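You operate a simulated robot arm through the tools that you are given. There is no shell and no other tool.

The job below is to be done with a simulated robot arm. You get a single attempt, and the scene is never put back.

TASK
Mop the puddle, then refill the water glass on the brown coaster.
Fine: about 120 ml from the teal jug; mop with the white cloth; both go back; the mug stays empty. Set down upright: water glass, teal jug.

The check looks at the end state, three seconds after you hand in, the way a careful person would. Anything else that was tipped, shoved, dropped, spilled or broken makes it a failure. Flat cloth is picked up by pressing the open fingertips on it (5 to 10 N) and closing them slowly along it; thin cloth reads only 2 to 8 mm in the jaws.

THE ROBOT
A 6-joint arm with a two-finger parallel gripper, fixed in place. Base frame: the origin is at the foot of the arm, x ahead of it, y to its left, z up; the work surface is at about z = 730. Lengths are in mm, angles in rad, forces in N, time in s.
With the tool pointing down near the work surface it reaches from about 360 to 820 mm from the base axis. Its first joint turns from -2.897 to 2.897 rad. Payload 3.91 kg.
The tool frame sits at the grasp point between the pads (the TCP): z along the fingers, y along the line on which they close. The tips reach 30 mm beyond it. Largest opening 110 mm; finger width 20, thickness 10; the body of the gripper, 48 by 112 mm, starts 55 mm behind the TCP.
Orientation is that of the tool frame in the base frame, as a unit quaternion [w, x, y, z]. With the fingers straight down and closing along the base's y, the tool's x points along the base's -x, its y along +y and its z along -z.

THE INTERFACE
- The arm moves only by the tool send_rows. Its argument "targets" is a list of rows, each a list of 7 numbers: the turn, a rotation vector about the tool's x, y, z in rad, then the shift along the tool's x, y, z in m, then the finger opening in m, from 0 to 0.11. In form: [[wx, wy, wz, dx, dy, dz, hand], ...]. A call has 1 to 20 rows; each row shifts and turns the commanded pose from where the row before left it, along the tool's axes as they then stand. A row lasts 0.2 s, in which the tool goes at most 50 mm and 0.15 rad; a call with a longer step from one row to the next is refused whole, and so is a gripper value outside its range. Where a pose cannot be reached the arm comes as near as it can. A force on the tool above 40 N (or 10 N above the force at the start of the call, whichever is more), or a blocked arm, ends the call early, and 0.2 s more pass. The fingers move at their own pace (about 45 mm/s each) and stop on an object; they squeeze with about 42 N. The grip force told is the motor's: it shows also when the fingers shut on nothing. Time passes only in rows, and 0.2 s behind the last, so rows that do not move let the fingers close. It gives the time, the measured TCP pose, the force on the tool (base axes), the opening and the grip force at its end, in the units of the frame above (readings bear some noise), with the torque about the TCP (base axes, N m) and any sound that the robot's microphone picked up.
- Cameras (640 x 400 px; columns grow to the right, rows downward): "scene" is fixed at [49.7, 649.1, 1321.2]; the picture's right is [-0.30, -0.95, 0.00], its down [-0.81, 0.25, -0.53] and it looks along [0.50, -0.16, -0.85] (base axes); focal length 214 px, centre (320, 200). "wrist" rides on the gripper at [77, 7, -114] in the tool frame; the picture's right is [-0.09, 1.00, 0.00], its down [-0.80, -0.07, -0.59] and it looks along [-0.59, -0.05, 0.80] (tool axes); focal length 270 px, centre (320, 200).
- get_image(camera): a new picture of that camera. The clock stands still meanwhile.
- raise_lower(by): slides the trunk up (or, below 0, down) by that many mm; the arm rides with it, the base frame stays. It gives what a move gives, with no picture.
- probe_pixels(camera, pixels): for up to 12 pixels [column, row] of the newest picture of that camera ("zoom" is the newest enlarged one), the place [x, y, z] in the base frame of the surface seen there, good to about 2 mm. The clock stands still meanwhile.
- zoom(camera, box): a new picture of the part [left, top, right, bottom] of that camera's present view, enlarged. The clock stands still meanwhile.
- job_done(): hands the job in; it is judged then, once.

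Open the gripper and draw the arm clear of the work before you hand the job in, unless the task says otherwise.

The tools are called as name(argument=value, ...) on one line, values as JSON. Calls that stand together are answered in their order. send_rows: Moves the arm, as the interface text tells. Its arguments: {"type":"object","properties":{"targets":{"type":"array","items":{"type":"array","items":{"type":"number"}}}},"required":["targets"]} The other tools are called the same way: raise_lower (by) slides the trunk up or down; get_image (camera) takes a picture; probe_pixels (camera, pixels) gives the place of the surface under pixels of a picture; zoom (camera, box) takes an enlarged picture of a part of a camera's view; job_done () hands the job in.

At the start:

```text
clock: 0.0
tool_pos: [406.6, 340.4, 1121.5]
tool_rot: [0.0, -0.001, 1.0, -0.001]
force: [-0.5, 0.4, 0.1]
moment: [-0.01, -0.01, 0.03]
gripper_width: 110.0
grasp_force: 0.2
trunk travel left (down, up): [-475.0, 135.0]
```

scene: 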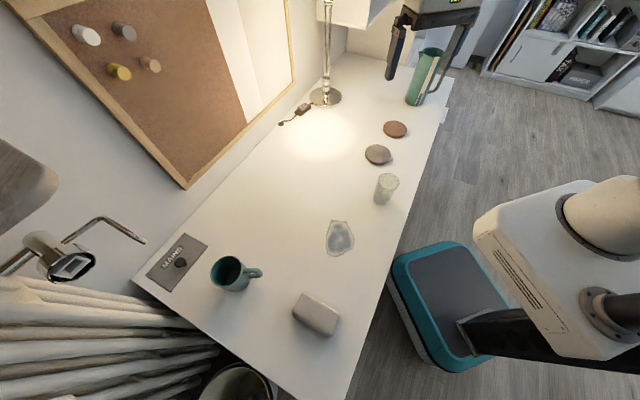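
wrist: 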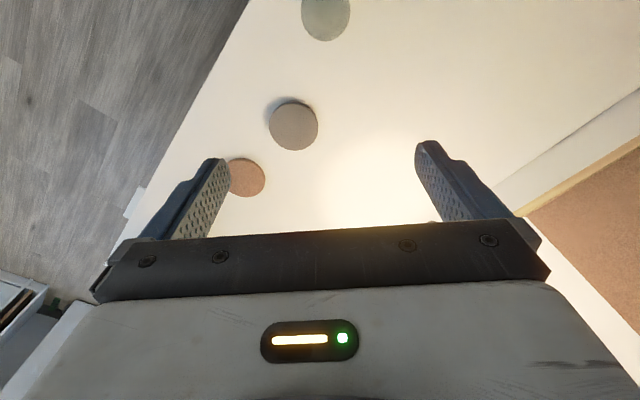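

The scene picture shows the jug near (425,78), coasters at (395,130) and (378,154), glass at (386,188), puddle at (340,237), mug at (232,273), and a folded greyish thing at (317,314). I'll enlarge the areas to identify the objects.

zoom(camera="scene", box=[340, 30, 480, 220])

zoom(camera="scene", box=[130, 200, 390, 380])

get_image(camera="scene")

```text
2.11 times, centred on (410, 125) of scene
```

zoom: 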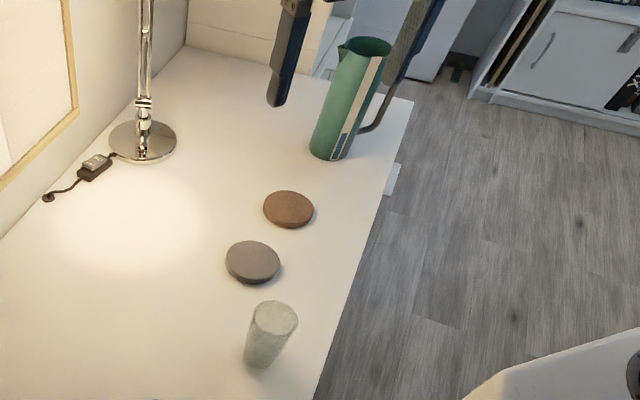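

```text
2.22 times, centred on (260, 290) of scene
```

zoom: 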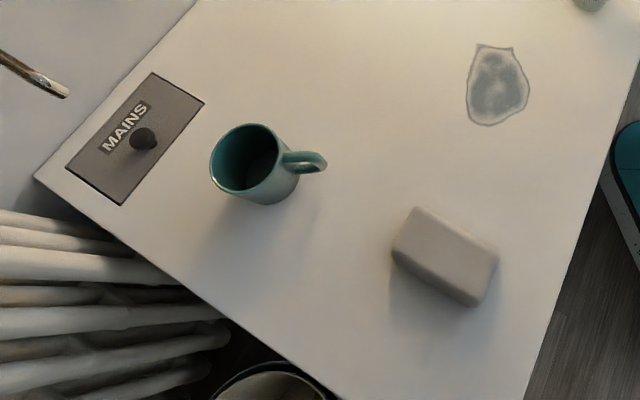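

```text
taken
```

scene: 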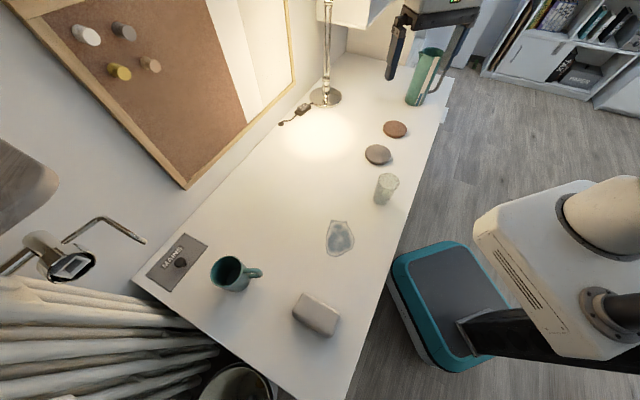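

The block at (317,314) may be a sponge, and a white scrap sits at the desk edge near (443,115). I'll probe the key objects for their places.

probe_pixels(camera="scene", pixels=[[395, 130], [378, 155], [388, 181], [379, 202], [340, 237], [232, 270], [258, 272], [318, 308], [443, 115], [425, 52], [412, 102], [180, 262]])

zoom(camera="scene", box=[390, 30, 470, 140])

zoom(camera="scene", box=[0, 200, 290, 400])

zoom(camera="scene", box=[280, 280, 360, 350])

```text
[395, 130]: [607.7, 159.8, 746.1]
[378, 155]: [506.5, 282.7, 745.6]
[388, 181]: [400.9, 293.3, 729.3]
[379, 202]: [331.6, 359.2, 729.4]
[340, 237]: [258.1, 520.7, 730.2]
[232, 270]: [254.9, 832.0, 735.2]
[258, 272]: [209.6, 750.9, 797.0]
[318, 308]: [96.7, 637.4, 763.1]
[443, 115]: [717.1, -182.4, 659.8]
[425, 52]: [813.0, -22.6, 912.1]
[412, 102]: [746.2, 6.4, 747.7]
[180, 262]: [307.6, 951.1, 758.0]
```

```text
3.64 times, centred on (430, 85) of scene
```

zoom: 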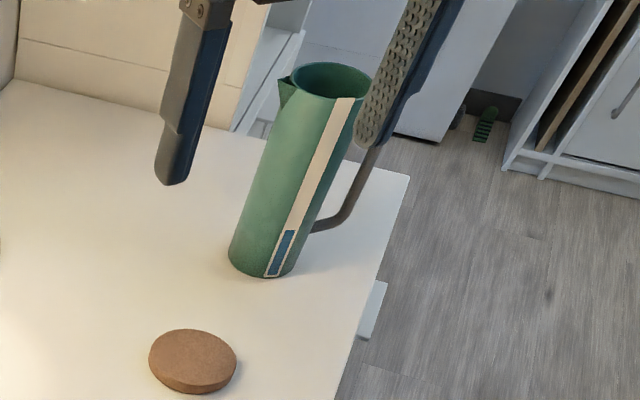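

```text
2.00 times, centred on (145, 300) of scene
```

zoom: 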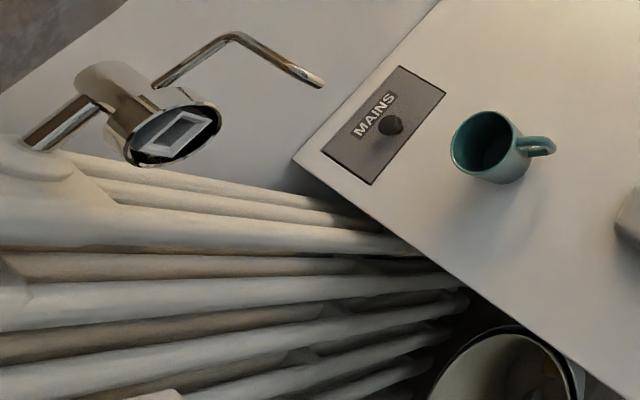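

```text
5.71 times, centred on (320, 315) of scene
```

zoom: 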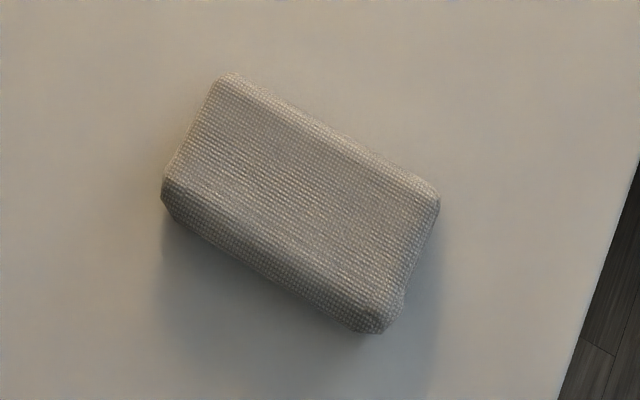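

The block's surface is a woven fabric, so it is probably the folded white cloth. I'll probe the outlines of the cloth, puddle, jug and desk edges.

probe_pixels(camera="zoom", pixels=[[228, 78], [435, 195], [170, 185], [375, 325], [300, 190], [225, 85], [425, 190], [345, 320], [172, 205], [590, 330], [300, 380], [60, 60]])

probe_pixels(camera="scene", pixels=[[329, 221], [346, 222], [354, 238], [347, 254], [333, 255], [326, 240], [340, 245], [405, 101], [421, 106], [418, 48], [440, 53], [433, 93]])

probe_pixels(camera="scene", pixels=[[387, 125], [406, 130], [395, 138], [396, 121], [366, 150], [391, 154], [379, 165], [377, 146], [326, 97], [328, 40], [447, 108], [441, 122]])

```text
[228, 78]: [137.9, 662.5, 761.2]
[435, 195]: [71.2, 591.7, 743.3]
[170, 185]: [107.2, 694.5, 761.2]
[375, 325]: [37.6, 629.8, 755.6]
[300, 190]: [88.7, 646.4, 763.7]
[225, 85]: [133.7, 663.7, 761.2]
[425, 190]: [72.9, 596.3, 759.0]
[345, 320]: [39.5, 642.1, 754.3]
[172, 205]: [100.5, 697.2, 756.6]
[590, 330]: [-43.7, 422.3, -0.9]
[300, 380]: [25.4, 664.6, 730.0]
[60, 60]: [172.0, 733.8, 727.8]
```

```text
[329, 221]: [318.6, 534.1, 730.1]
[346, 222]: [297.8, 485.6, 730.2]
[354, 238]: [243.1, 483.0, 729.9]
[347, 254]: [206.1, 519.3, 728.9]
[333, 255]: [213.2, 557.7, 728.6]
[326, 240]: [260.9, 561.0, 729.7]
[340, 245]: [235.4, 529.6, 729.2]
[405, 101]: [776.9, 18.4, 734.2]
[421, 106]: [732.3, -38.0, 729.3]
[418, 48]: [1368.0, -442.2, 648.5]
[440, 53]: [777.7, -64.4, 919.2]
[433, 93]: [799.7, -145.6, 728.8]
```

```text
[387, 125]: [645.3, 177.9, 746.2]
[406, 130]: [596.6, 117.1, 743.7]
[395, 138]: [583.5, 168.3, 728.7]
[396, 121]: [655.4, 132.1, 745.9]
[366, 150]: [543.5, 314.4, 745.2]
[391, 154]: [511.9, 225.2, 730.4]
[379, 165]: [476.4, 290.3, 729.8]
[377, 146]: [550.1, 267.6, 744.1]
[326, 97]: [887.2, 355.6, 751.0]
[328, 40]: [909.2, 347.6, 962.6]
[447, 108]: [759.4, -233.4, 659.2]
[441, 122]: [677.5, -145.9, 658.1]
```

Brown coaster centre is about (617,150), grey (508,278), puddle about (260,525), cloth about (88,645). I'll move the hand to view the jug with the wrist camera, staying high above everything.

send_rows(targets=[[0, 0, 0, -0.014, -0.038, 0, 0.11], [0, 0, 0, -0.014, -0.038, 0, 0.11], [0, 0, 0, -0.014, -0.038, 0, 0.11], [0, 0, 0, -0.014, -0.038, 0, 0.11], [0, 0, 0, -0.014, -0.038, 0, 0.11], [0, 0, 0, -0.014, -0.038, 0, 0.11], [0, 0, 0, -0.014, -0.038, 0, 0.11], [0, 0, 0, -0.014, -0.038, 0, 0.11], [0, 0, 0, -0.014, -0.038, 0, 0.11], [0, 0, 0, 0, 0, 0, 0.11]])

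get_image(camera="wrist")

get_image(camera="scene")

```text
clock: 2.2
tool_pos: [532.1, -1.0, 1122.7]
tool_rot: [0.0, -0.001, 1.0, 0.001]
force: [0.4, -0.7, -0.7]
moment: [0.03, -0.01, 0.0]
gripper_width: 109.9
grasp_force: 0.0
trunk travel left (down, up): [-475.0, 135.0]
```

```text
taken
```

wrist: 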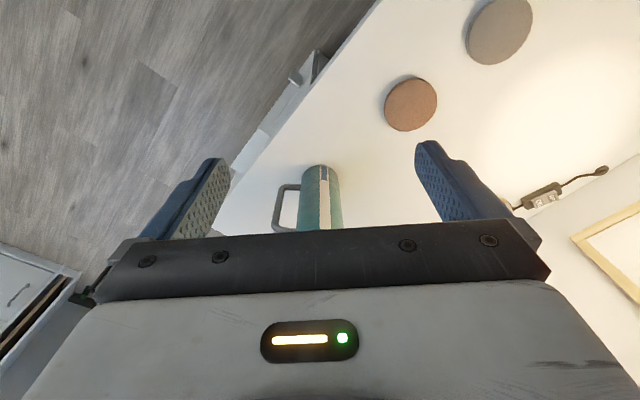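

```text
taken
```

scene: 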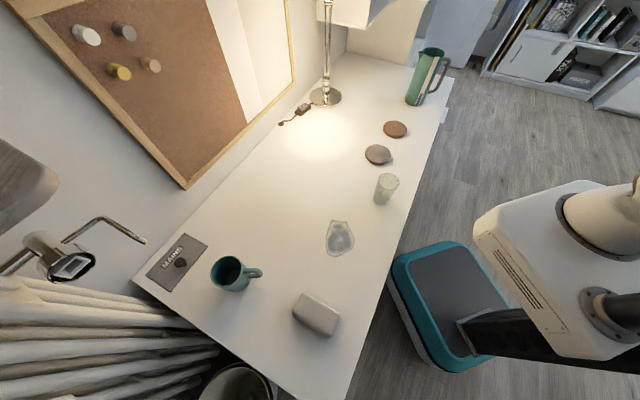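

Now the jug is unobstructed: handle toward -y (wrist col 285), spout toward +y. I'll enlarge the jug and the object under the desk edge.

zoom(camera="wrist", box=[220, 130, 400, 240])

probe_pixels(camera="zoom", pixels=[[330, 130], [370, 130], [410, 140], [320, 340], [380, 340], [420, 340], [230, 210], [195, 300], [270, 210], [200, 230], [355, 200], [210, 345]])

zoom(camera="scene", box=[385, 30, 465, 120])

probe_pixels(camera="zoom", pixels=[[340, 110], [380, 125], [310, 120], [300, 150], [365, 165], [200, 330], [260, 350], [430, 160], [410, 230], [340, 300], [385, 260], [230, 300]])

zoom(camera="wrist", box=[180, 30, 400, 200])

```text
3.56 times, centred on (310, 185) of wrist
```

zoom: 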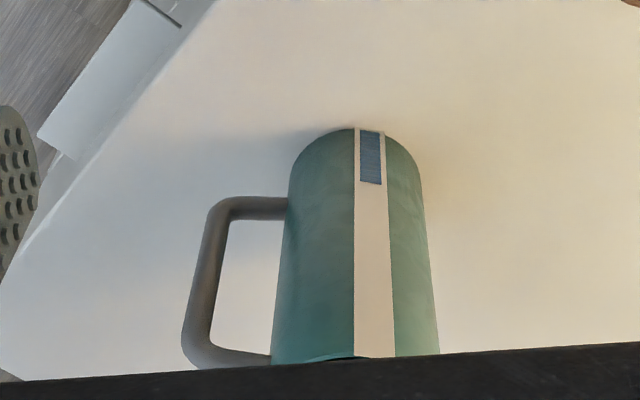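

```text
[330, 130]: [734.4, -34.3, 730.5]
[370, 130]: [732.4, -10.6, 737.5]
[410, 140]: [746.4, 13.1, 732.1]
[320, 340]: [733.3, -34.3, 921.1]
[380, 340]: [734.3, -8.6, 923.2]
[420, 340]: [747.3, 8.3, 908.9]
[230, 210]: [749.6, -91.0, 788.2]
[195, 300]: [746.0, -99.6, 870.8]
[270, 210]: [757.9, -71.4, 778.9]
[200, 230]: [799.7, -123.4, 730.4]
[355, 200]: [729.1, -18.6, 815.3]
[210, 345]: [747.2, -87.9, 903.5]
```

```text
4.44 times, centred on (425, 75) of scene
```

zoom: 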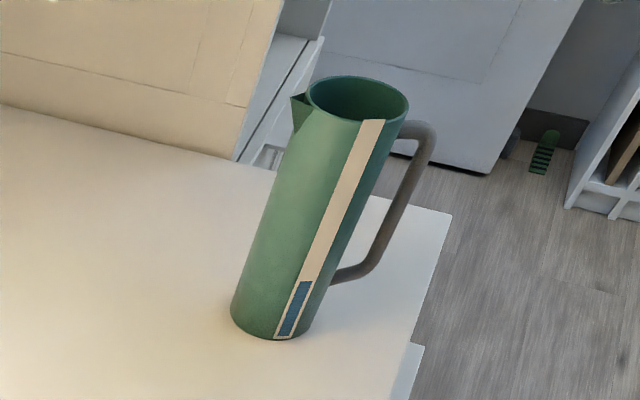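

```text
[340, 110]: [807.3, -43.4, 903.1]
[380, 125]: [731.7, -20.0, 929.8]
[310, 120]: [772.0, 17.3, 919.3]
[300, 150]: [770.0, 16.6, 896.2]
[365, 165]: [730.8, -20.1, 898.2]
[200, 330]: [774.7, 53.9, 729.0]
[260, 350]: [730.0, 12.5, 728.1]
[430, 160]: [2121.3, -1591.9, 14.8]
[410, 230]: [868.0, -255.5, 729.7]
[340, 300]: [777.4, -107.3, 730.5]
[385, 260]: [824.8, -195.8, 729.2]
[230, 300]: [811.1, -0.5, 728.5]
```

```text
2.35 times, centred on (290, 115) of wrist
```

zoom: 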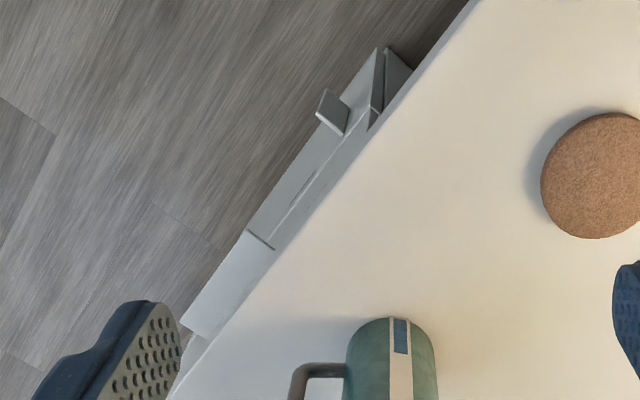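

The jug holds a little water (blue gauge at its foot), its axis is at about (767,-18), 200 mm tall, with the handle loop between z≈790 and 895. Next I fly to look closely at the cloth and the puddle, turning the tool to match the cloth's axes.

send_rows(targets=[[0, 0, -0.15, 0, 0, 0, 0.11], [0, 0, -0.15, 0, 0, 0, 0.11], [0, 0, -0.15, 0, 0, 0, 0.11], [0, 0, -0.15, 0, 0, 0, 0.11], [0, 0, -0.15, 0, 0, 0, 0.11], [0, 0, 0, -0.0165, 0.0425, 0, 0.11], [0, 0, 0, -0.0165, 0.0425, 0, 0.11], [0, 0, 0, -0.0165, 0.0425, 0, 0.11], [0, 0, 0, -0.0165, 0.0425, 0, 0.11], [0, 0, 0, -0.0165, 0.0425, 0, 0.11], [0, 0, 0, -0.0165, 0.0425, 0, 0.11], [0, 0, 0, -0.0165, 0.0425, 0, 0.11], [0, 0, 0, -0.0165, 0.0425, 0, 0.11], [0, 0, 0, -0.0165, 0.0425, 0, 0.11]])

send_rows(targets=[[0, 0, 0, 0.02333, 0.03693, 0.01333, 0.11], [0, 0, 0, 0.02333, 0.03693, 0.01333, 0.11], [0, 0, 0, 0.02333, 0.03693, 0.01333, 0.11], [0, 0, 0, 0.02333, 0.03693, 0.01333, 0.11], [0, 0, 0, 0.02333, 0.03693, 0.01333, 0.11], [0, 0, 0, 0.02333, 0.03693, 0.01333, 0.11], [0, 0, 0, 0.02333, 0.03693, 0.01333, 0.11], [0, 0, 0, 0.02333, 0.03693, 0.01333, 0.11], [0, 0, 0, 0.02333, 0.03693, 0.01333, 0.11], [0, 0, 0, 0, 0, 0, 0.11]])

get_image(camera="wrist")

```text
clock: 5.2
tool_pos: [378.3, 379.4, 1122.3]
tool_rot: [-0.001, -0.366, 0.931, -0.001]
force: [-0.2, -0.1, 0.4]
moment: [-0.04, 0.01, -0.03]
gripper_width: 109.9
grasp_force: 0.1
trunk travel left (down, up): [-475.0, 135.0]
```

```text
clock: 7.4
tool_pos: [0.9, 478.1, 999.2]
tool_rot: [0.0, -0.366, 0.931, 0.0]
force: [0.0, -0.3, -0.2]
moment: [-0.03, 0.01, 0.0]
gripper_width: 109.8
grasp_force: 0.0
trunk travel left (down, up): [-475.0, 135.0]
```

```text
taken
```

wrist: 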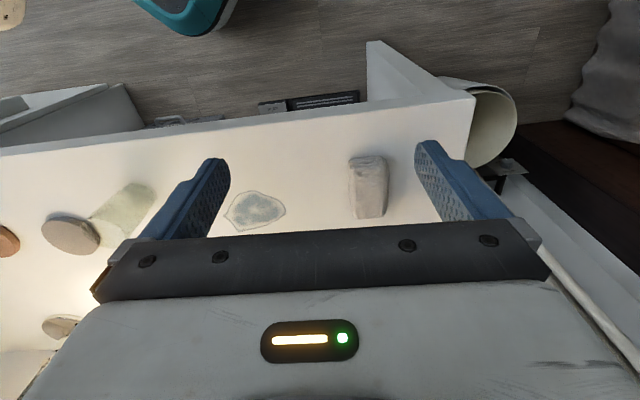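

The cloth block is at wrist (368,187) and the puddle at (255,210). I'll enlarge and probe both.

zoom(camera="wrist", box=[210, 130, 430, 240])

probe_pixels(camera="zoom", pixels=[[410, 85], [500, 80], [510, 170], [455, 245], [505, 245], [420, 160], [470, 160], [440, 130], [495, 140], [45, 235], [215, 230], [130, 185]])

zoom(camera="wrist", box=[30, 140, 200, 270])

probe_pixels(camera="wrist", pixels=[[369, 158], [369, 185], [375, 212], [352, 185], [386, 180], [388, 200], [357, 215], [395, 190], [345, 185], [368, 145], [350, 160], [384, 157]])

```text
2.91 times, centred on (320, 185) of wrist
```

zoom: 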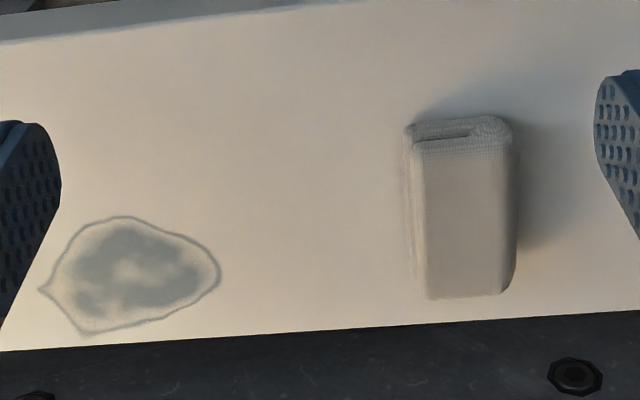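

```text
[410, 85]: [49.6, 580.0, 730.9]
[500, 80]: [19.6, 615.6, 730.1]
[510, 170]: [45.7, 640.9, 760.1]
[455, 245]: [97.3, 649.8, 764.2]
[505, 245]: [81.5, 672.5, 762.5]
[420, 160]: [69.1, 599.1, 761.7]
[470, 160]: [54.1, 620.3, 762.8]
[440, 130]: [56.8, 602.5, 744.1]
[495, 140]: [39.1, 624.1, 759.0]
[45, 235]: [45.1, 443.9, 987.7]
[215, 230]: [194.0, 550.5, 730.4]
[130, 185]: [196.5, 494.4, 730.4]
```

```text
3.08 times, centred on (115, 205) of wrist
```

zoom: 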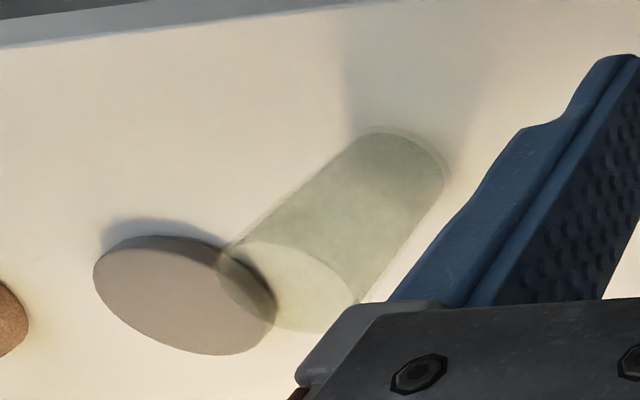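

```text
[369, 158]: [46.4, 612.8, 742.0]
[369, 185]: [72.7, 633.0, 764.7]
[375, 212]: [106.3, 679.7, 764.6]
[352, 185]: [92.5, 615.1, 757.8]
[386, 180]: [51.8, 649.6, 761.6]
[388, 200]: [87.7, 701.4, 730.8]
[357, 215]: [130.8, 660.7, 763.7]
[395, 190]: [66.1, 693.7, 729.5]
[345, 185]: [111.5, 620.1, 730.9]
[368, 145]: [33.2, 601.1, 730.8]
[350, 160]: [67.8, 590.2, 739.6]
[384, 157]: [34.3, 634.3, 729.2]
```

The folded towel measures about 95×55×34 mm centred near (89,646) and lines up with the tool. I'll move over it and come down to just above its top.

send_rows(targets=[[0, 0, 0, -0.0358, 0.0126, 0, 0.11], [0, 0, 0, -0.0358, 0.0126, 0, 0.11], [0, 0, 0, -0.0358, 0.0126, 0, 0.11], [0, 0, 0, -0.0358, 0.0126, 0, 0.11], [0, 0, 0, -0.0358, 0.0126, 0, 0.11], [0, 0, 0, 0, 0, 0.04, 0.11], [0, 0, 0, 0, 0, 0.04, 0.11], [0, 0, 0, 0, 0, 0.04, 0.11], [0, 0, 0, 0, 0, 0.04, 0.11], [0, 0, 0, 0, 0, 0, 0.11]])

get_image(camera="wrist")

get_image(camera="scene")

```text
clock: 9.6
tool_pos: [87.9, 646.6, 842.2]
tool_rot: [0.0, -0.366, 0.931, 0.001]
force: [-0.5, -0.2, -1.1]
moment: [-0.04, 0.0, 0.04]
gripper_width: 109.9
grasp_force: 0.0
trunk travel left (down, up): [-475.0, 135.0]
```

```text
taken
```

wrist: 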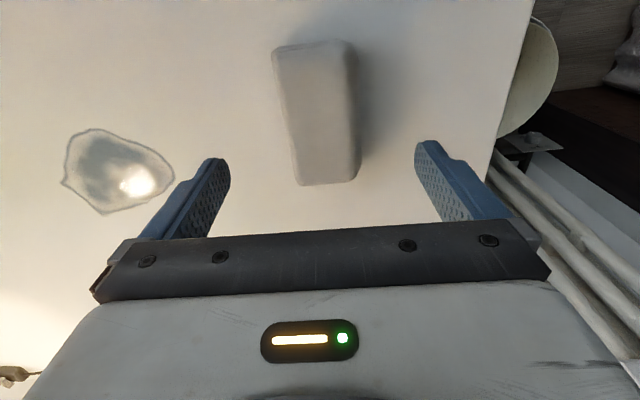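

```text
taken
```

scene: 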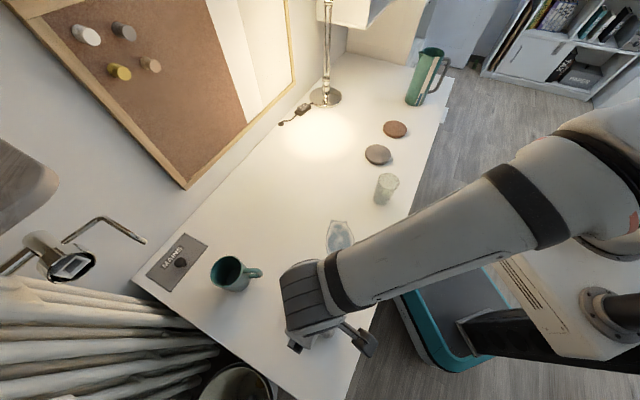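

The cloth lies centred between the fingers at wrist (317,115), slightly turned. I'll probe its edges to align.

probe_pixels(camera="wrist", pixels=[[275, 58], [296, 178], [344, 45], [358, 60], [362, 165], [350, 175], [318, 115], [285, 115], [352, 115], [359, 115], [310, 45], [325, 180]])

```text
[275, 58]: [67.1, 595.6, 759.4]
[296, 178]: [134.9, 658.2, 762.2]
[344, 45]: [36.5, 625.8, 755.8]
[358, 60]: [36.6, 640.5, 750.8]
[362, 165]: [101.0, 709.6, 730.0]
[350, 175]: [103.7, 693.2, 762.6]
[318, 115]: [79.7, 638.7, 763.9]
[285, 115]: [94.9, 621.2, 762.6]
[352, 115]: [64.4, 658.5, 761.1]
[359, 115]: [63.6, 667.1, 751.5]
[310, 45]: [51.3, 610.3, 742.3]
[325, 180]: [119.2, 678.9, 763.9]
```

The edges run at about 42°, matching the tool. I descend to z≈768 (tips about 8 mm above the desk) and close gently in stages.

send_rows(targets=[[0, 0, 0, 0, 0, 0.037, 0.11], [0, 0, 0, 0, 0, 0.037, 0.11], [0, 0, 0, 0, 0, 0, 0.08], [0, 0, 0, 0, 0, 0, 0.06], [0, 0, 0, 0, 0, 0, 0.045], [0, 0, 0, 0, 0, 0, 0.045], [0, 0, 0, 0, 0, 0, 0.045]])

get_image(camera="wrist")

```text
clock: 11.2
tool_pos: [87.8, 647.8, 769.7]
tool_rot: [0.001, -0.366, 0.93, 0.0]
force: [0.5, -0.1, -0.8]
moment: [-0.04, 0.02, 0.04]
gripper_width: 60.8
grasp_force: 41.6
trunk travel left (down, up): [-475.0, 135.0]
```

```text
taken
```

wrist: 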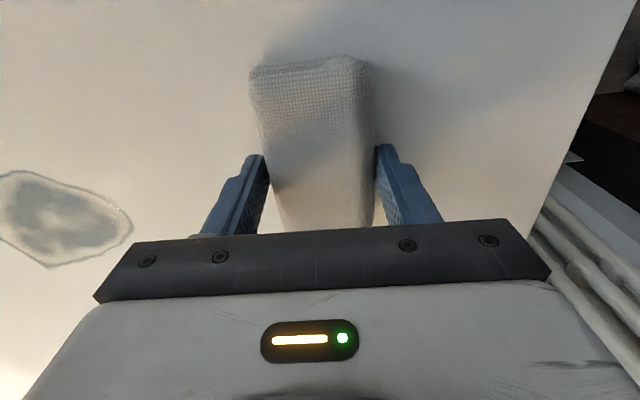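

The towel is held firmly (60.8 mm, 42 N); its resting pose was TCP (87.8, 647.8, 769.7). I lift it 50 mm, carry it over the puddle centre (255,522) and lower it until almost touching.

send_rows(targets=[[0, 0, 0, 0, 0, -0.025, 0.045], [0, 0, 0, 0, 0, -0.025, 0.045], [0, 0, 0, -0.00726, -0.0412, 0, 0.045], [0, 0, 0, -0.00726, -0.0412, 0, 0.045], [0, 0, 0, -0.00726, -0.0412, 0, 0.045], [0, 0, 0, -0.00726, -0.0412, 0, 0.045], [0, 0, 0, -0.00726, -0.0412, 0, 0.045], [0, 0, 0, 0, 0, 0, 0.045]])

get_image(camera="wrist")

get_image(camera="scene")

```text
clock: 13.0
tool_pos: [255.9, 522.9, 819.2]
tool_rot: [0.0, -0.366, 0.93, 0.001]
force: [0.1, 0.1, -0.5]
moment: [-0.02, -0.02, 0.02]
gripper_width: 61.0
grasp_force: 41.8
trunk travel left (down, up): [-475.0, 135.0]
```

```text
taken
```

wrist: 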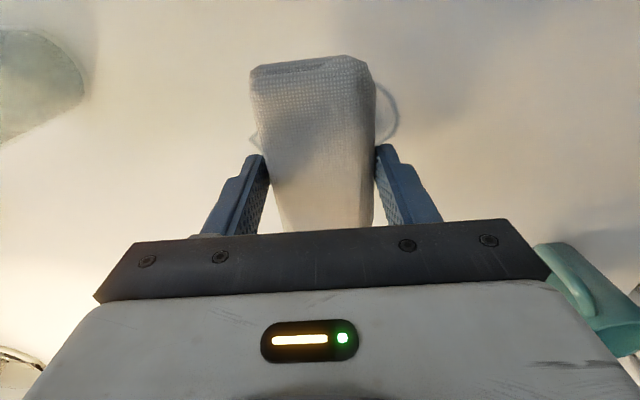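

```text
taken
```

scene: 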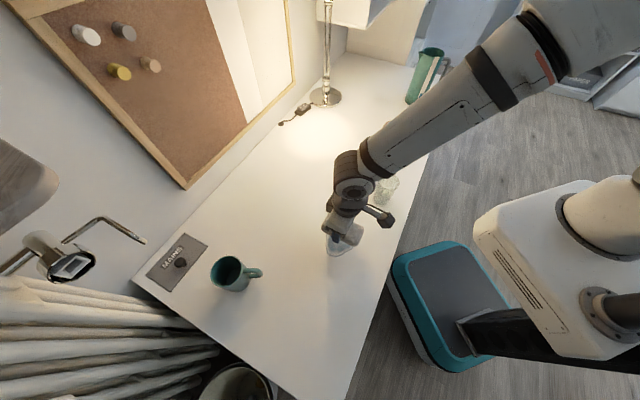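

The towel hangs centred over the puddle (its outline peeks out both sides at wrist (385,110) and (255,135)). I lower it to contact.

send_rows(targets=[[0, 0, 0, 0, 0, 0.03, 0.045], [0, 0, 0, 0, 0, 0.018, 0.045], [0, 0, 0, 0, 0, 0.002, 0.045], [0, 0, 0, 0, 0, 0.001, 0.045]])

```text
clock: 14.0
tool_pos: [256.2, 522.4, 768.2]
tool_rot: [0.0, -0.367, 0.93, 0.001]
force: [1.6, 0.9, 10.2]
moment: [-0.47, 0.25, 0.11]
gripper_width: 60.9
grasp_force: 42.1
trunk travel left (down, up): [-475.0, 135.0]
```

Contact at about 10 N. I'll wipe back and forth along the tool's y, then in shifted lanes.

send_rows(targets=[[0, 0, 0, 0, 0.02, -0.0003, 0.045], [0, 0, 0, 0, 0.02, 0, 0.045], [0, 0, 0, 0, 0.02, 0, 0.045], [0, 0, 0, 0, -0.02, 0, 0.045], [0, 0, 0, 0, -0.02, 0, 0.045], [0, 0, 0, 0, -0.02, 0, 0.045], [0, 0, 0, 0, -0.02, 0, 0.045], [0, 0, 0, 0, -0.02, 0, 0.045], [0, 0, 0, 0, -0.02, 0, 0.045], [0, 0, 0, -0.025, 0, 0, 0.045], [0, 0, 0, 0, 0.02, 0, 0.045], [0, 0, 0, 0, 0.02, 0, 0.045], [0, 0, 0, 0, 0.02, 0, 0.045], [0, 0, 0, 0, 0.02, 0, 0.045], [0, 0, 0, 0, 0.02, 0, 0.045], [0, 0, 0, 0, 0.02, 0, 0.045]])

get_image(camera="wrist")

```text
clock: 17.4
tool_pos: [231.8, 581.1, 769.0]
tool_rot: [0.0, -0.366, 0.931, 0.001]
force: [3.4, -4.3, 19.2]
moment: [-0.35, -0.13, 0.2]
gripper_width: 60.8
grasp_force: 42.5
trunk travel left (down, up): [-475.0, 135.0]
```

```text
taken
```

wrist: 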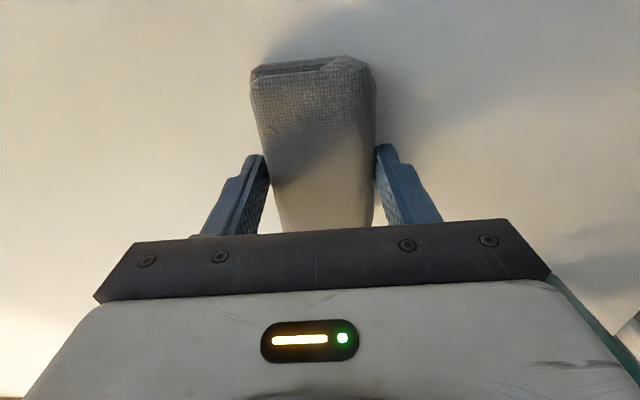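

The towel looks damp and the puddle seems gone from view; force is 19 N so I ease up slightly and wipe the remaining lane, then a final middle pass, and lift.

send_rows(targets=[[0, 0, 0, 0.025, 0, -0.001, 0.045], [0, 0, 0, 0.025, 0, 0, 0.045], [0, 0, 0, 0, -0.02, 0, 0.045], [0, 0, 0, 0, -0.02, 0, 0.045], [0, 0, 0, 0, -0.02, 0, 0.045], [0, 0, 0, 0, -0.02, 0, 0.045], [0, 0, 0, 0, -0.02, 0, 0.045], [0, 0, 0, 0, -0.02, 0, 0.045], [0, 0, 0, -0.025, 0, 0, 0.045], [0, 0, 0, 0, 0.02, 0, 0.045], [0, 0, 0, 0, 0.02, 0, 0.045], [0, 0, 0, 0, 0.02, 0, 0.045]])

send_rows(targets=[[0, 0, 0, 0, 0, -0.03, 0.045], [0, 0, 0, 0, 0, -0.03, 0.045], [0, 0, 0, 0, 0.04, -0.02, 0.045], [0, 0, 0, 0, 0.04, 0, 0.045], [0, 0, 0, 0, 0.04, 0, 0.045], [0, 0, 0, 0, 0, 0, 0.045]])

get_image(camera="wrist")

get_image(camera="scene")

```text
clock: 20.0
tool_pos: [255.2, 521.3, 770.7]
tool_rot: [0.0, -0.367, 0.93, 0.0]
force: [0.2, -0.7, 0.2]
moment: [-0.03, -0.01, -0.01]
gripper_width: 60.6
grasp_force: 42.5
trunk travel left (down, up): [-475.0, 135.0]
```

```text
clock: 21.4
tool_pos: [172.5, 607.9, 851.3]
tool_rot: [0.0, -0.366, 0.931, 0.0]
force: [-0.6, 0.4, -0.9]
moment: [-0.01, -0.02, 0.0]
gripper_width: 60.4
grasp_force: 41.6
trunk travel left (down, up): [-475.0, 135.0]
```

```text
taken
```

wrist: 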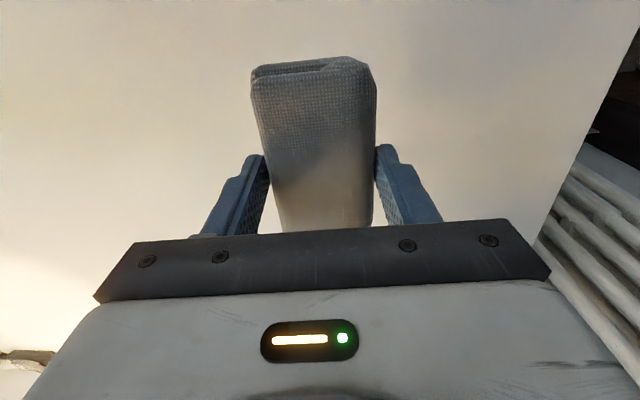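

```text
taken
```

scene: 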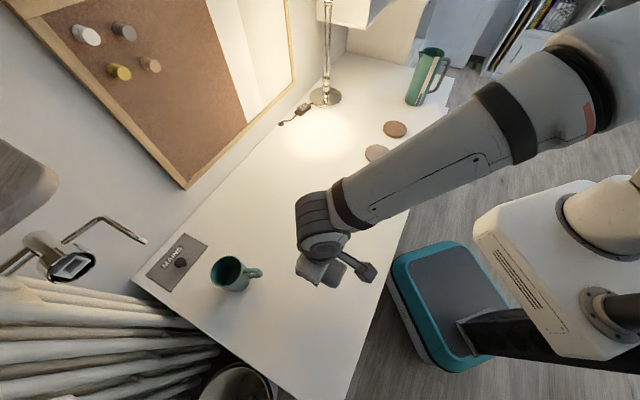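

The towel's underside is damp. I carry it above its home spot and check the puddle area before releasing.

send_rows(targets=[[0, 0, 0, 0.0116, 0.029, 0, 0.045], [0, 0, 0, 0.0116, 0.029, 0, 0.045], [0, 0, 0, 0.0116, 0.029, 0, 0.045], [0, 0, 0, 0, 0, 0.04, 0.045], [0, 0, 0, 0, 0, 0, 0.045]])

get_image(camera="wrist")

zoom(camera="scene", box=[260, 180, 420, 290])

zoom(camera="wrist", box=[0, 60, 240, 220])

```text
clock: 22.6
tool_pos: [86.0, 647.2, 809.9]
tool_rot: [0.0, -0.366, 0.93, 0.001]
force: [-0.7, -0.2, -0.6]
moment: [-0.02, 0.0, -0.04]
gripper_width: 60.8
grasp_force: 42.2
trunk travel left (down, up): [-475.0, 135.0]
```

```text
taken
```

wrist: 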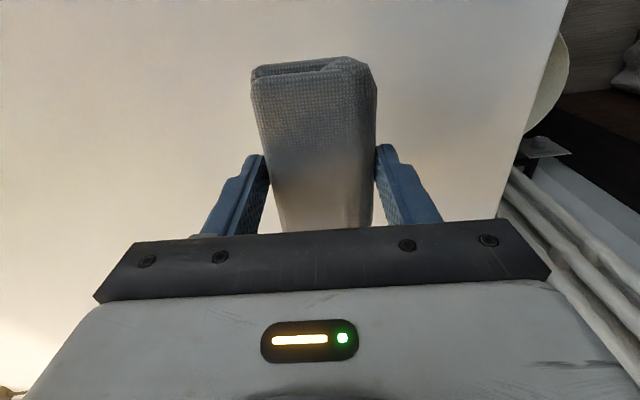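

```text
3.64 times, centred on (340, 235) of scene
```

zoom: 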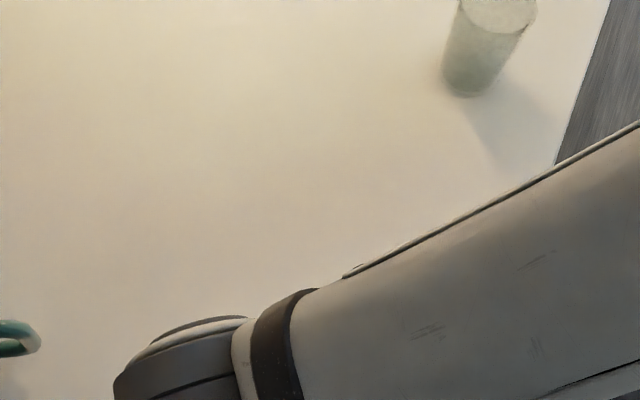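

```text
2.50 times, centred on (120, 140) of wrist
```

zoom: 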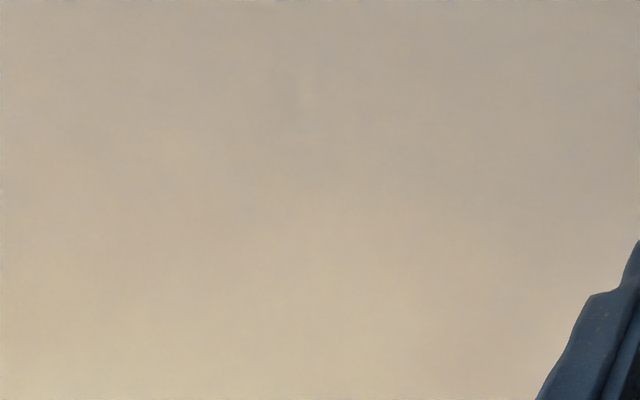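

The desk where the puddle lay is clean in both pictures. I lower the towel at its original spot, release, and rise straight up.

send_rows(targets=[[0, 0, 0, -0.0017, -0.0008, 0.025, 0.045], [0, 0, 0, 0, 0, 0.013, 0.045], [0, 0, 0, 0, 0, 0.0015, 0.045], [0, 0, 0, 0, 0, 0, 0.045]])

```text
clock: 23.6
tool_pos: [90.9, 648.7, 770.3]
tool_rot: [0.0, -0.367, 0.93, 0.0]
force: [0.5, 0.6, -0.9]
moment: [-0.01, 0.03, -0.02]
gripper_width: 61.0
grasp_force: 42.0
trunk travel left (down, up): [-475.0, 135.0]
```

Reading shows z 770.3 with no contact force yet; I go 1 mm lower, open, and rise.

send_rows(targets=[[0, 0, 0, 0, 0, 0.001, 0.045], [0, 0, 0, 0, 0, 0, 0.07], [0, 0, 0, 0, 0, 0, 0.1], [0, 0, 0, 0, 0, 0, 0.11], [0, 0, 0, 0, 0, 0, 0.11], [0, 0, 0, 0, 0, -0.02, 0.11], [0, 0, 0, 0, 0, -0.04, 0.11], [0, 0, 0, 0, 0, -0.04, 0.11], [0, 0, 0, 0, 0, -0.04, 0.11], [0, 0, 0, 0, 0, -0.04, 0.11], [0, 0, 0, 0, 0, 0, 0.11]])

get_image(camera="wrist")

```text
clock: 26.0
tool_pos: [91.4, 648.5, 947.3]
tool_rot: [0.0, -0.367, 0.93, 0.0]
force: [0.1, -1.3, -0.5]
moment: [0.01, 0.0, 0.0]
gripper_width: 109.9
grasp_force: 0.1
trunk travel left (down, up): [-475.0, 135.0]
```

```text
taken
```

wrist: 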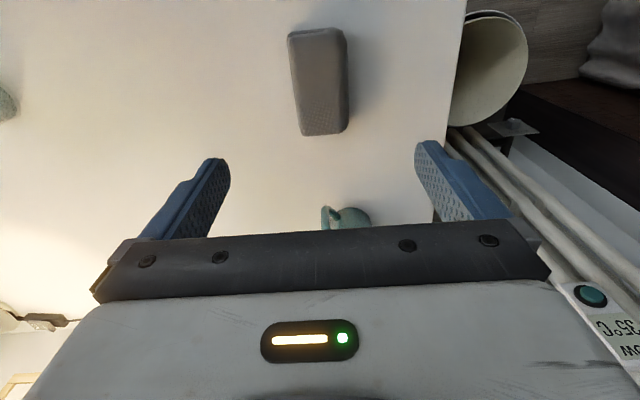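

The towel sits where it was (wrist (320,85)). I now fly above the water glass at about (342,352) to look at it from above.

send_rows(targets=[[0, 0, 0, 0.0023, -0.0485, 0, 0.11], [0, 0, 0, 0.0023, -0.0485, 0, 0.11], [0, 0, 0, 0.0023, -0.0485, 0, 0.11], [0, 0, 0, 0.0023, -0.0485, 0, 0.11], [0, 0, 0, 0.0023, -0.0485, 0, 0.11], [0, 0, 0, 0.0023, -0.0485, 0, 0.11], [0, 0, 0, 0.0023, -0.0485, 0, 0.11], [0, 0, 0, 0.0023, -0.0485, 0, 0.11], [0, 0, 0, 0, 0, 0, 0.11]])

get_image(camera="wrist")

get_image(camera="scene")

```text
clock: 28.0
tool_pos: [344.1, 350.9, 950.1]
tool_rot: [0.0, -0.366, 0.93, -0.001]
force: [0.8, -0.1, -0.8]
moment: [0.0, 0.01, 0.01]
gripper_width: 110.2
grasp_force: 0.1
trunk travel left (down, up): [-475.0, 135.0]
```

```text
taken
```

wrist: 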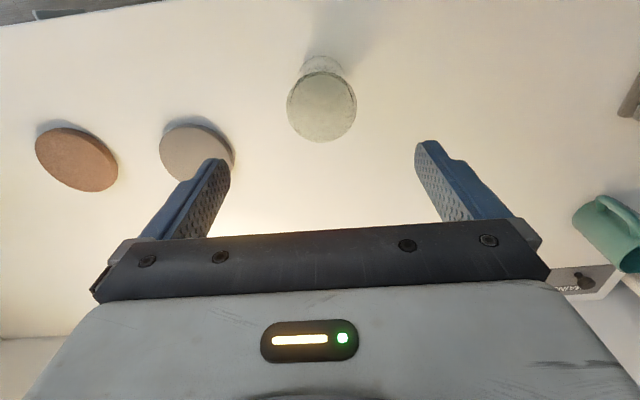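

```text
taken
```

scene: 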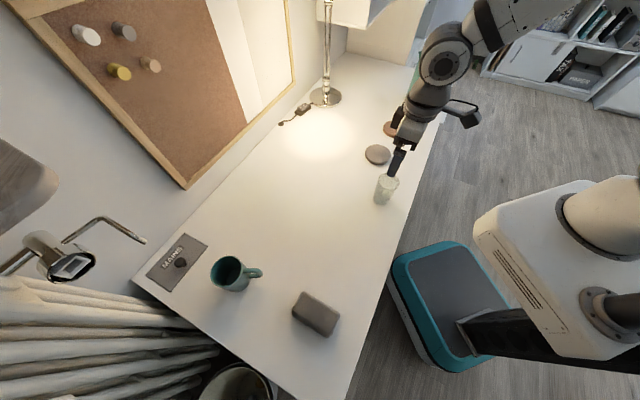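

The puddle is gone in the scene picture. I enlarge the glass in the wrist view, around (322,100).

zoom(camera="wrist", box=[240, 30, 400, 150])

probe_pixels(camera="wrist", pixels=[[287, 105], [356, 105], [322, 72], [322, 141], [322, 105], [300, 60], [343, 62], [322, 52], [297, 130], [346, 128], [355, 95], [288, 95]])

zoom(camera="scene", box=[360, 160, 420, 220])

```text
3.33 times, centred on (320, 90) of wrist
```

zoom: 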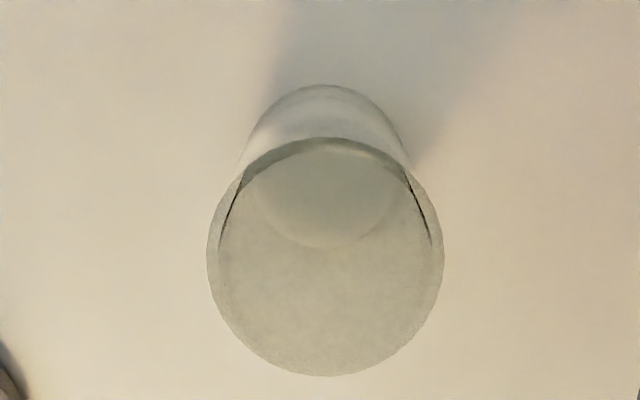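

```text
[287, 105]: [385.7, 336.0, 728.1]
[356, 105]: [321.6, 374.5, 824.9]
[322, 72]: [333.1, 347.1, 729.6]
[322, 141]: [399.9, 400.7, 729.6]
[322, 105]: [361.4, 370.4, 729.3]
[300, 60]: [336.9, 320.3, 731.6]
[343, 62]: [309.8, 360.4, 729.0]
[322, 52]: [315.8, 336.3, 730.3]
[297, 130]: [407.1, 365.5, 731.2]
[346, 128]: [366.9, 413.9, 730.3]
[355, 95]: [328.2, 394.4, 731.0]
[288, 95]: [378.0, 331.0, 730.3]
```

```text
6.67 times, centred on (390, 190) of scene
```

zoom: 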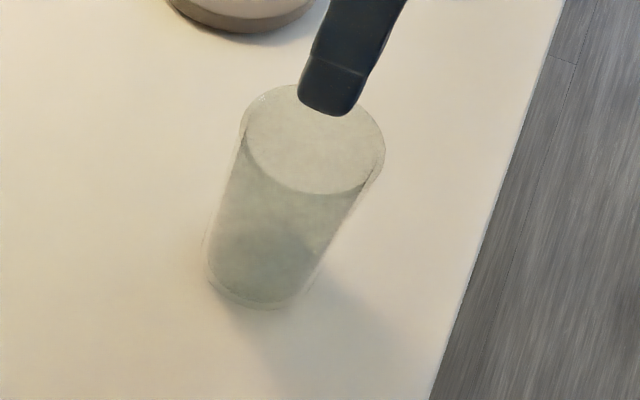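

The glass is empty, rim centre about (339.5,350), rim z≈825, diameter 60. I centre over it and descend to TCP z≈790, then close.

send_rows(targets=[[0, 0, 0, 0.004, 0.0023, 0.03, 0.11], [0, 0, 0, 0, 0, 0.04, 0.11], [0, 0, 0, 0, 0, 0.04, 0.11], [0, 0, 0, 0, 0, 0.04, 0.11], [0, 0, 0, 0, 0, 0.01, 0.11], [0, 0, 0, 0, 0, 0, 0.11]])

get_image(camera="wrist")

zoom(camera="scene", box=[340, 140, 440, 230])

```text
clock: 29.4
tool_pos: [338.3, 351.9, 789.3]
tool_rot: [0.0, -0.367, 0.93, 0.0]
force: [-0.2, -1.0, -0.1]
moment: [0.01, 0.01, -0.01]
gripper_width: 109.9
grasp_force: 0.1
trunk travel left (down, up): [-475.0, 135.0]
```

```text
taken
```

wrist: 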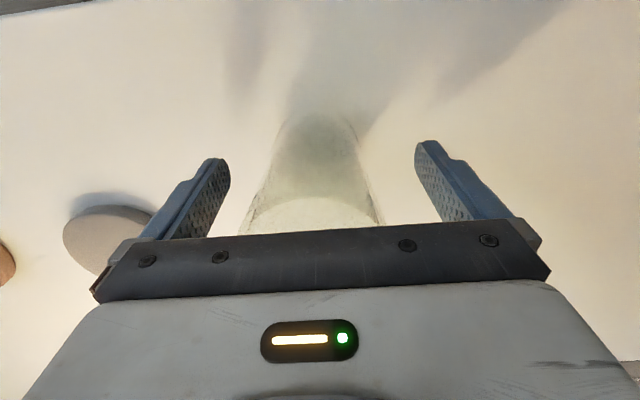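

```text
4.44 times, centred on (390, 185) of scene
```

zoom: 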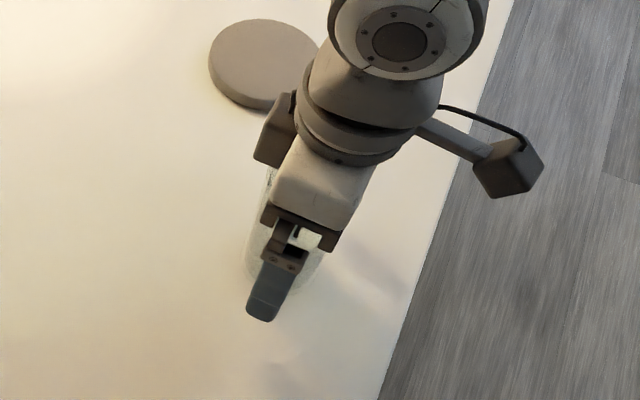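

The glass stands centred between the fingers (columns 245–382). I close gently in steps.

send_rows(targets=[[0, 0, 0, 0, 0, 0, 0.085], [0, 0, 0, 0, 0, 0, 0.07], [0, 0, 0, 0, 0, 0, 0.062], [0, 0, 0, 0, 0, 0, 0.057], [0, 0, 0, 0, 0, 0, 0.053], [0, 0, 0, 0, 0, 0, 0.05], [0, 0, 0, 0, 0, 0, 0.05]])

```text
clock: 31.0
tool_pos: [337.0, 351.7, 788.7]
tool_rot: [0.001, -0.366, 0.93, 0.0]
force: [0.9, 0.4, 0.9]
moment: [0.01, 0.03, 0.0]
gripper_width: 61.1
grasp_force: 42.1
trunk travel left (down, up): [-475.0, 135.0]
```

The glass is held (61 mm). I lift it 70 mm, carry it to above the brown coaster at (617,152), and look.

send_rows(targets=[[0, 0, 0, 0, 0, -0.02, 0.05], [0, 0, 0, 0, 0, -0.03, 0.05], [0, 0, 0, 0, 0, -0.02, 0.05], [0, 0, 0, -0.00866, -0.04225, 0, 0.05], [0, 0, 0, -0.00866, -0.04225, 0, 0.05], [0, 0, 0, -0.00866, -0.04225, 0, 0.05], [0, 0, 0, -0.00866, -0.04225, 0, 0.05], [0, 0, 0, -0.00866, -0.04225, 0, 0.05], [0, 0, 0, -0.00866, -0.04225, 0, 0.05], [0, 0, 0, -0.00866, -0.04225, 0, 0.05], [0, 0, 0, -0.00866, -0.04225, 0, 0.05], [0, 0, 0, 0, 0, 0, 0.05]])

get_image(camera="wrist")

zoom(camera="scene", box=[350, 80, 450, 180])

```text
clock: 33.6
tool_pos: [618.0, 151.8, 859.1]
tool_rot: [0.0, -0.367, 0.93, 0.001]
force: [-0.5, -0.5, -1.0]
moment: [-0.01, 0.05, 0.0]
gripper_width: 61.1
grasp_force: 42.4
trunk travel left (down, up): [-475.0, 135.0]
```

```text
taken
```

wrist: 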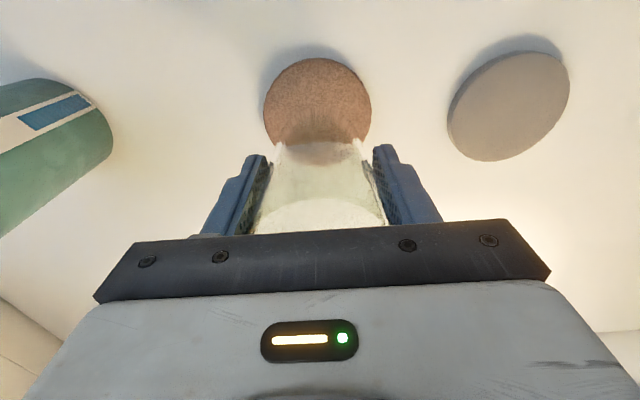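

```text
4.00 times, centred on (400, 130) of scene
```

zoom: 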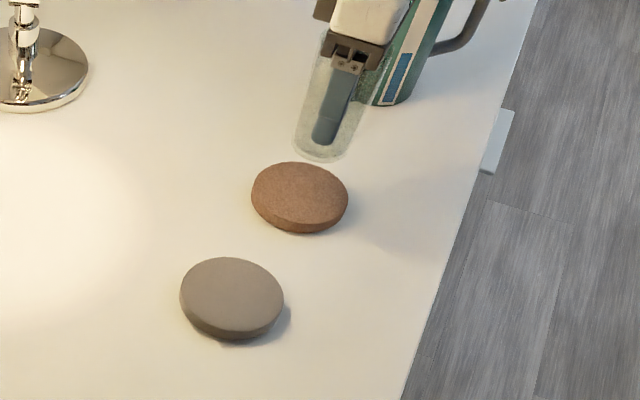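

The coaster shows below at wrist (317,101). I probe its rim points to fix its centre precisely.

probe_pixels(camera="wrist", pixels=[[266, 105], [369, 105], [317, 61], [317, 100], [290, 70], [345, 70], [270, 85], [365, 85], [285, 135], [362, 135]])

```text
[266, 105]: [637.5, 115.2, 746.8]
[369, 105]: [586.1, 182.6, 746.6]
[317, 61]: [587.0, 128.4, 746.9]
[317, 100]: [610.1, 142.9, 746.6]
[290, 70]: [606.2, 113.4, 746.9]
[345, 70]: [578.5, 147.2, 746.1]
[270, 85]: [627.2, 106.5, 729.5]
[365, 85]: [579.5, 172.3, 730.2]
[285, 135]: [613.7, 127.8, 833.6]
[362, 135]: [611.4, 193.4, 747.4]
```

The rim points fit a 45 mm-radius circle centred near (618,153), right below the glass. I lower it: contact is expected at TCP z≈805.

send_rows(targets=[[0, 0, 0, 0, 0, 0.03, 0.05], [0, 0, 0, 0, 0, 0.018, 0.05], [0, 0, 0, 0, 0, 0.004, 0.05], [0, 0, 0, 0, 0, 0.001, 0.05], [0, 0, 0, 0, 0, 0, 0.05]])

```text
clock: 34.8
tool_pos: [619.5, 153.6, 806.6]
tool_rot: [-0.001, -0.367, 0.93, 0.0]
force: [-0.6, -0.3, -0.4]
moment: [-0.02, -0.01, 0.03]
gripper_width: 60.9
grasp_force: 41.6
trunk travel left (down, up): [-475.0, 135.0]
```

No contact yet at z 806.6; I step down 1 mm twice.

send_rows(targets=[[0, 0, 0, 0, 0, 0.001, 0.05], [0, 0, 0, 0, 0, 0.0007, 0.05]])

```text
clock: 35.4
tool_pos: [618.4, 153.2, 804.7]
tool_rot: [0.001, -0.366, 0.931, 0.0]
force: [-1.2, -1.8, 3.7]
moment: [0.03, 0.15, 0.04]
gripper_width: 60.8
grasp_force: 42.1
trunk travel left (down, up): [-475.0, 135.0]
```

Contact at 3.7 N; the glass is on the coaster. I open slowly and rise straight up.

send_rows(targets=[[0, 0, 0, 0, 0, 0, 0.064], [0, 0, 0, 0, 0, 0, 0.075], [0, 0, 0, 0, 0, 0, 0.1], [0, 0, 0, 0, 0, 0, 0.11], [0, 0, 0, 0, 0, 0, 0.11], [0, 0, 0, 0, 0, -0.02, 0.11], [0, 0, 0, 0, 0, -0.04, 0.11], [0, 0, 0, 0, 0, -0.04, 0.11], [0, 0, 0, 0, 0, -0.04, 0.11], [0, 0, 0, 0, 0, -0.04, 0.11], [0, 0, 0, 0, 0, 0, 0.11]])

get_image(camera="wrist")

zoom(camera="scene", box=[350, 80, 450, 180])

```text
clock: 37.8
tool_pos: [620.4, 151.3, 985.3]
tool_rot: [0.0, -0.366, 0.931, 0.0]
force: [0.6, 0.4, -0.9]
moment: [0.0, -0.02, 0.02]
gripper_width: 110.2
grasp_force: 0.0
trunk travel left (down, up): [-475.0, 135.0]
```

```text
taken
```

wrist: 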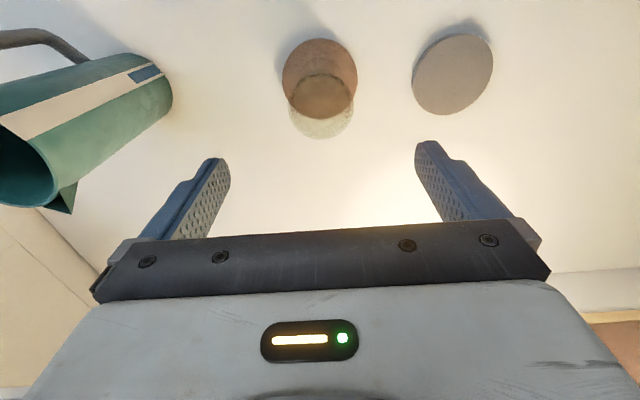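

```text
4.00 times, centred on (400, 130) of scene
```

zoom: 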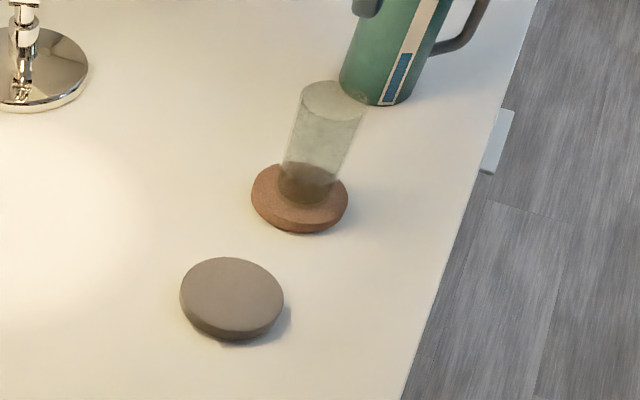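

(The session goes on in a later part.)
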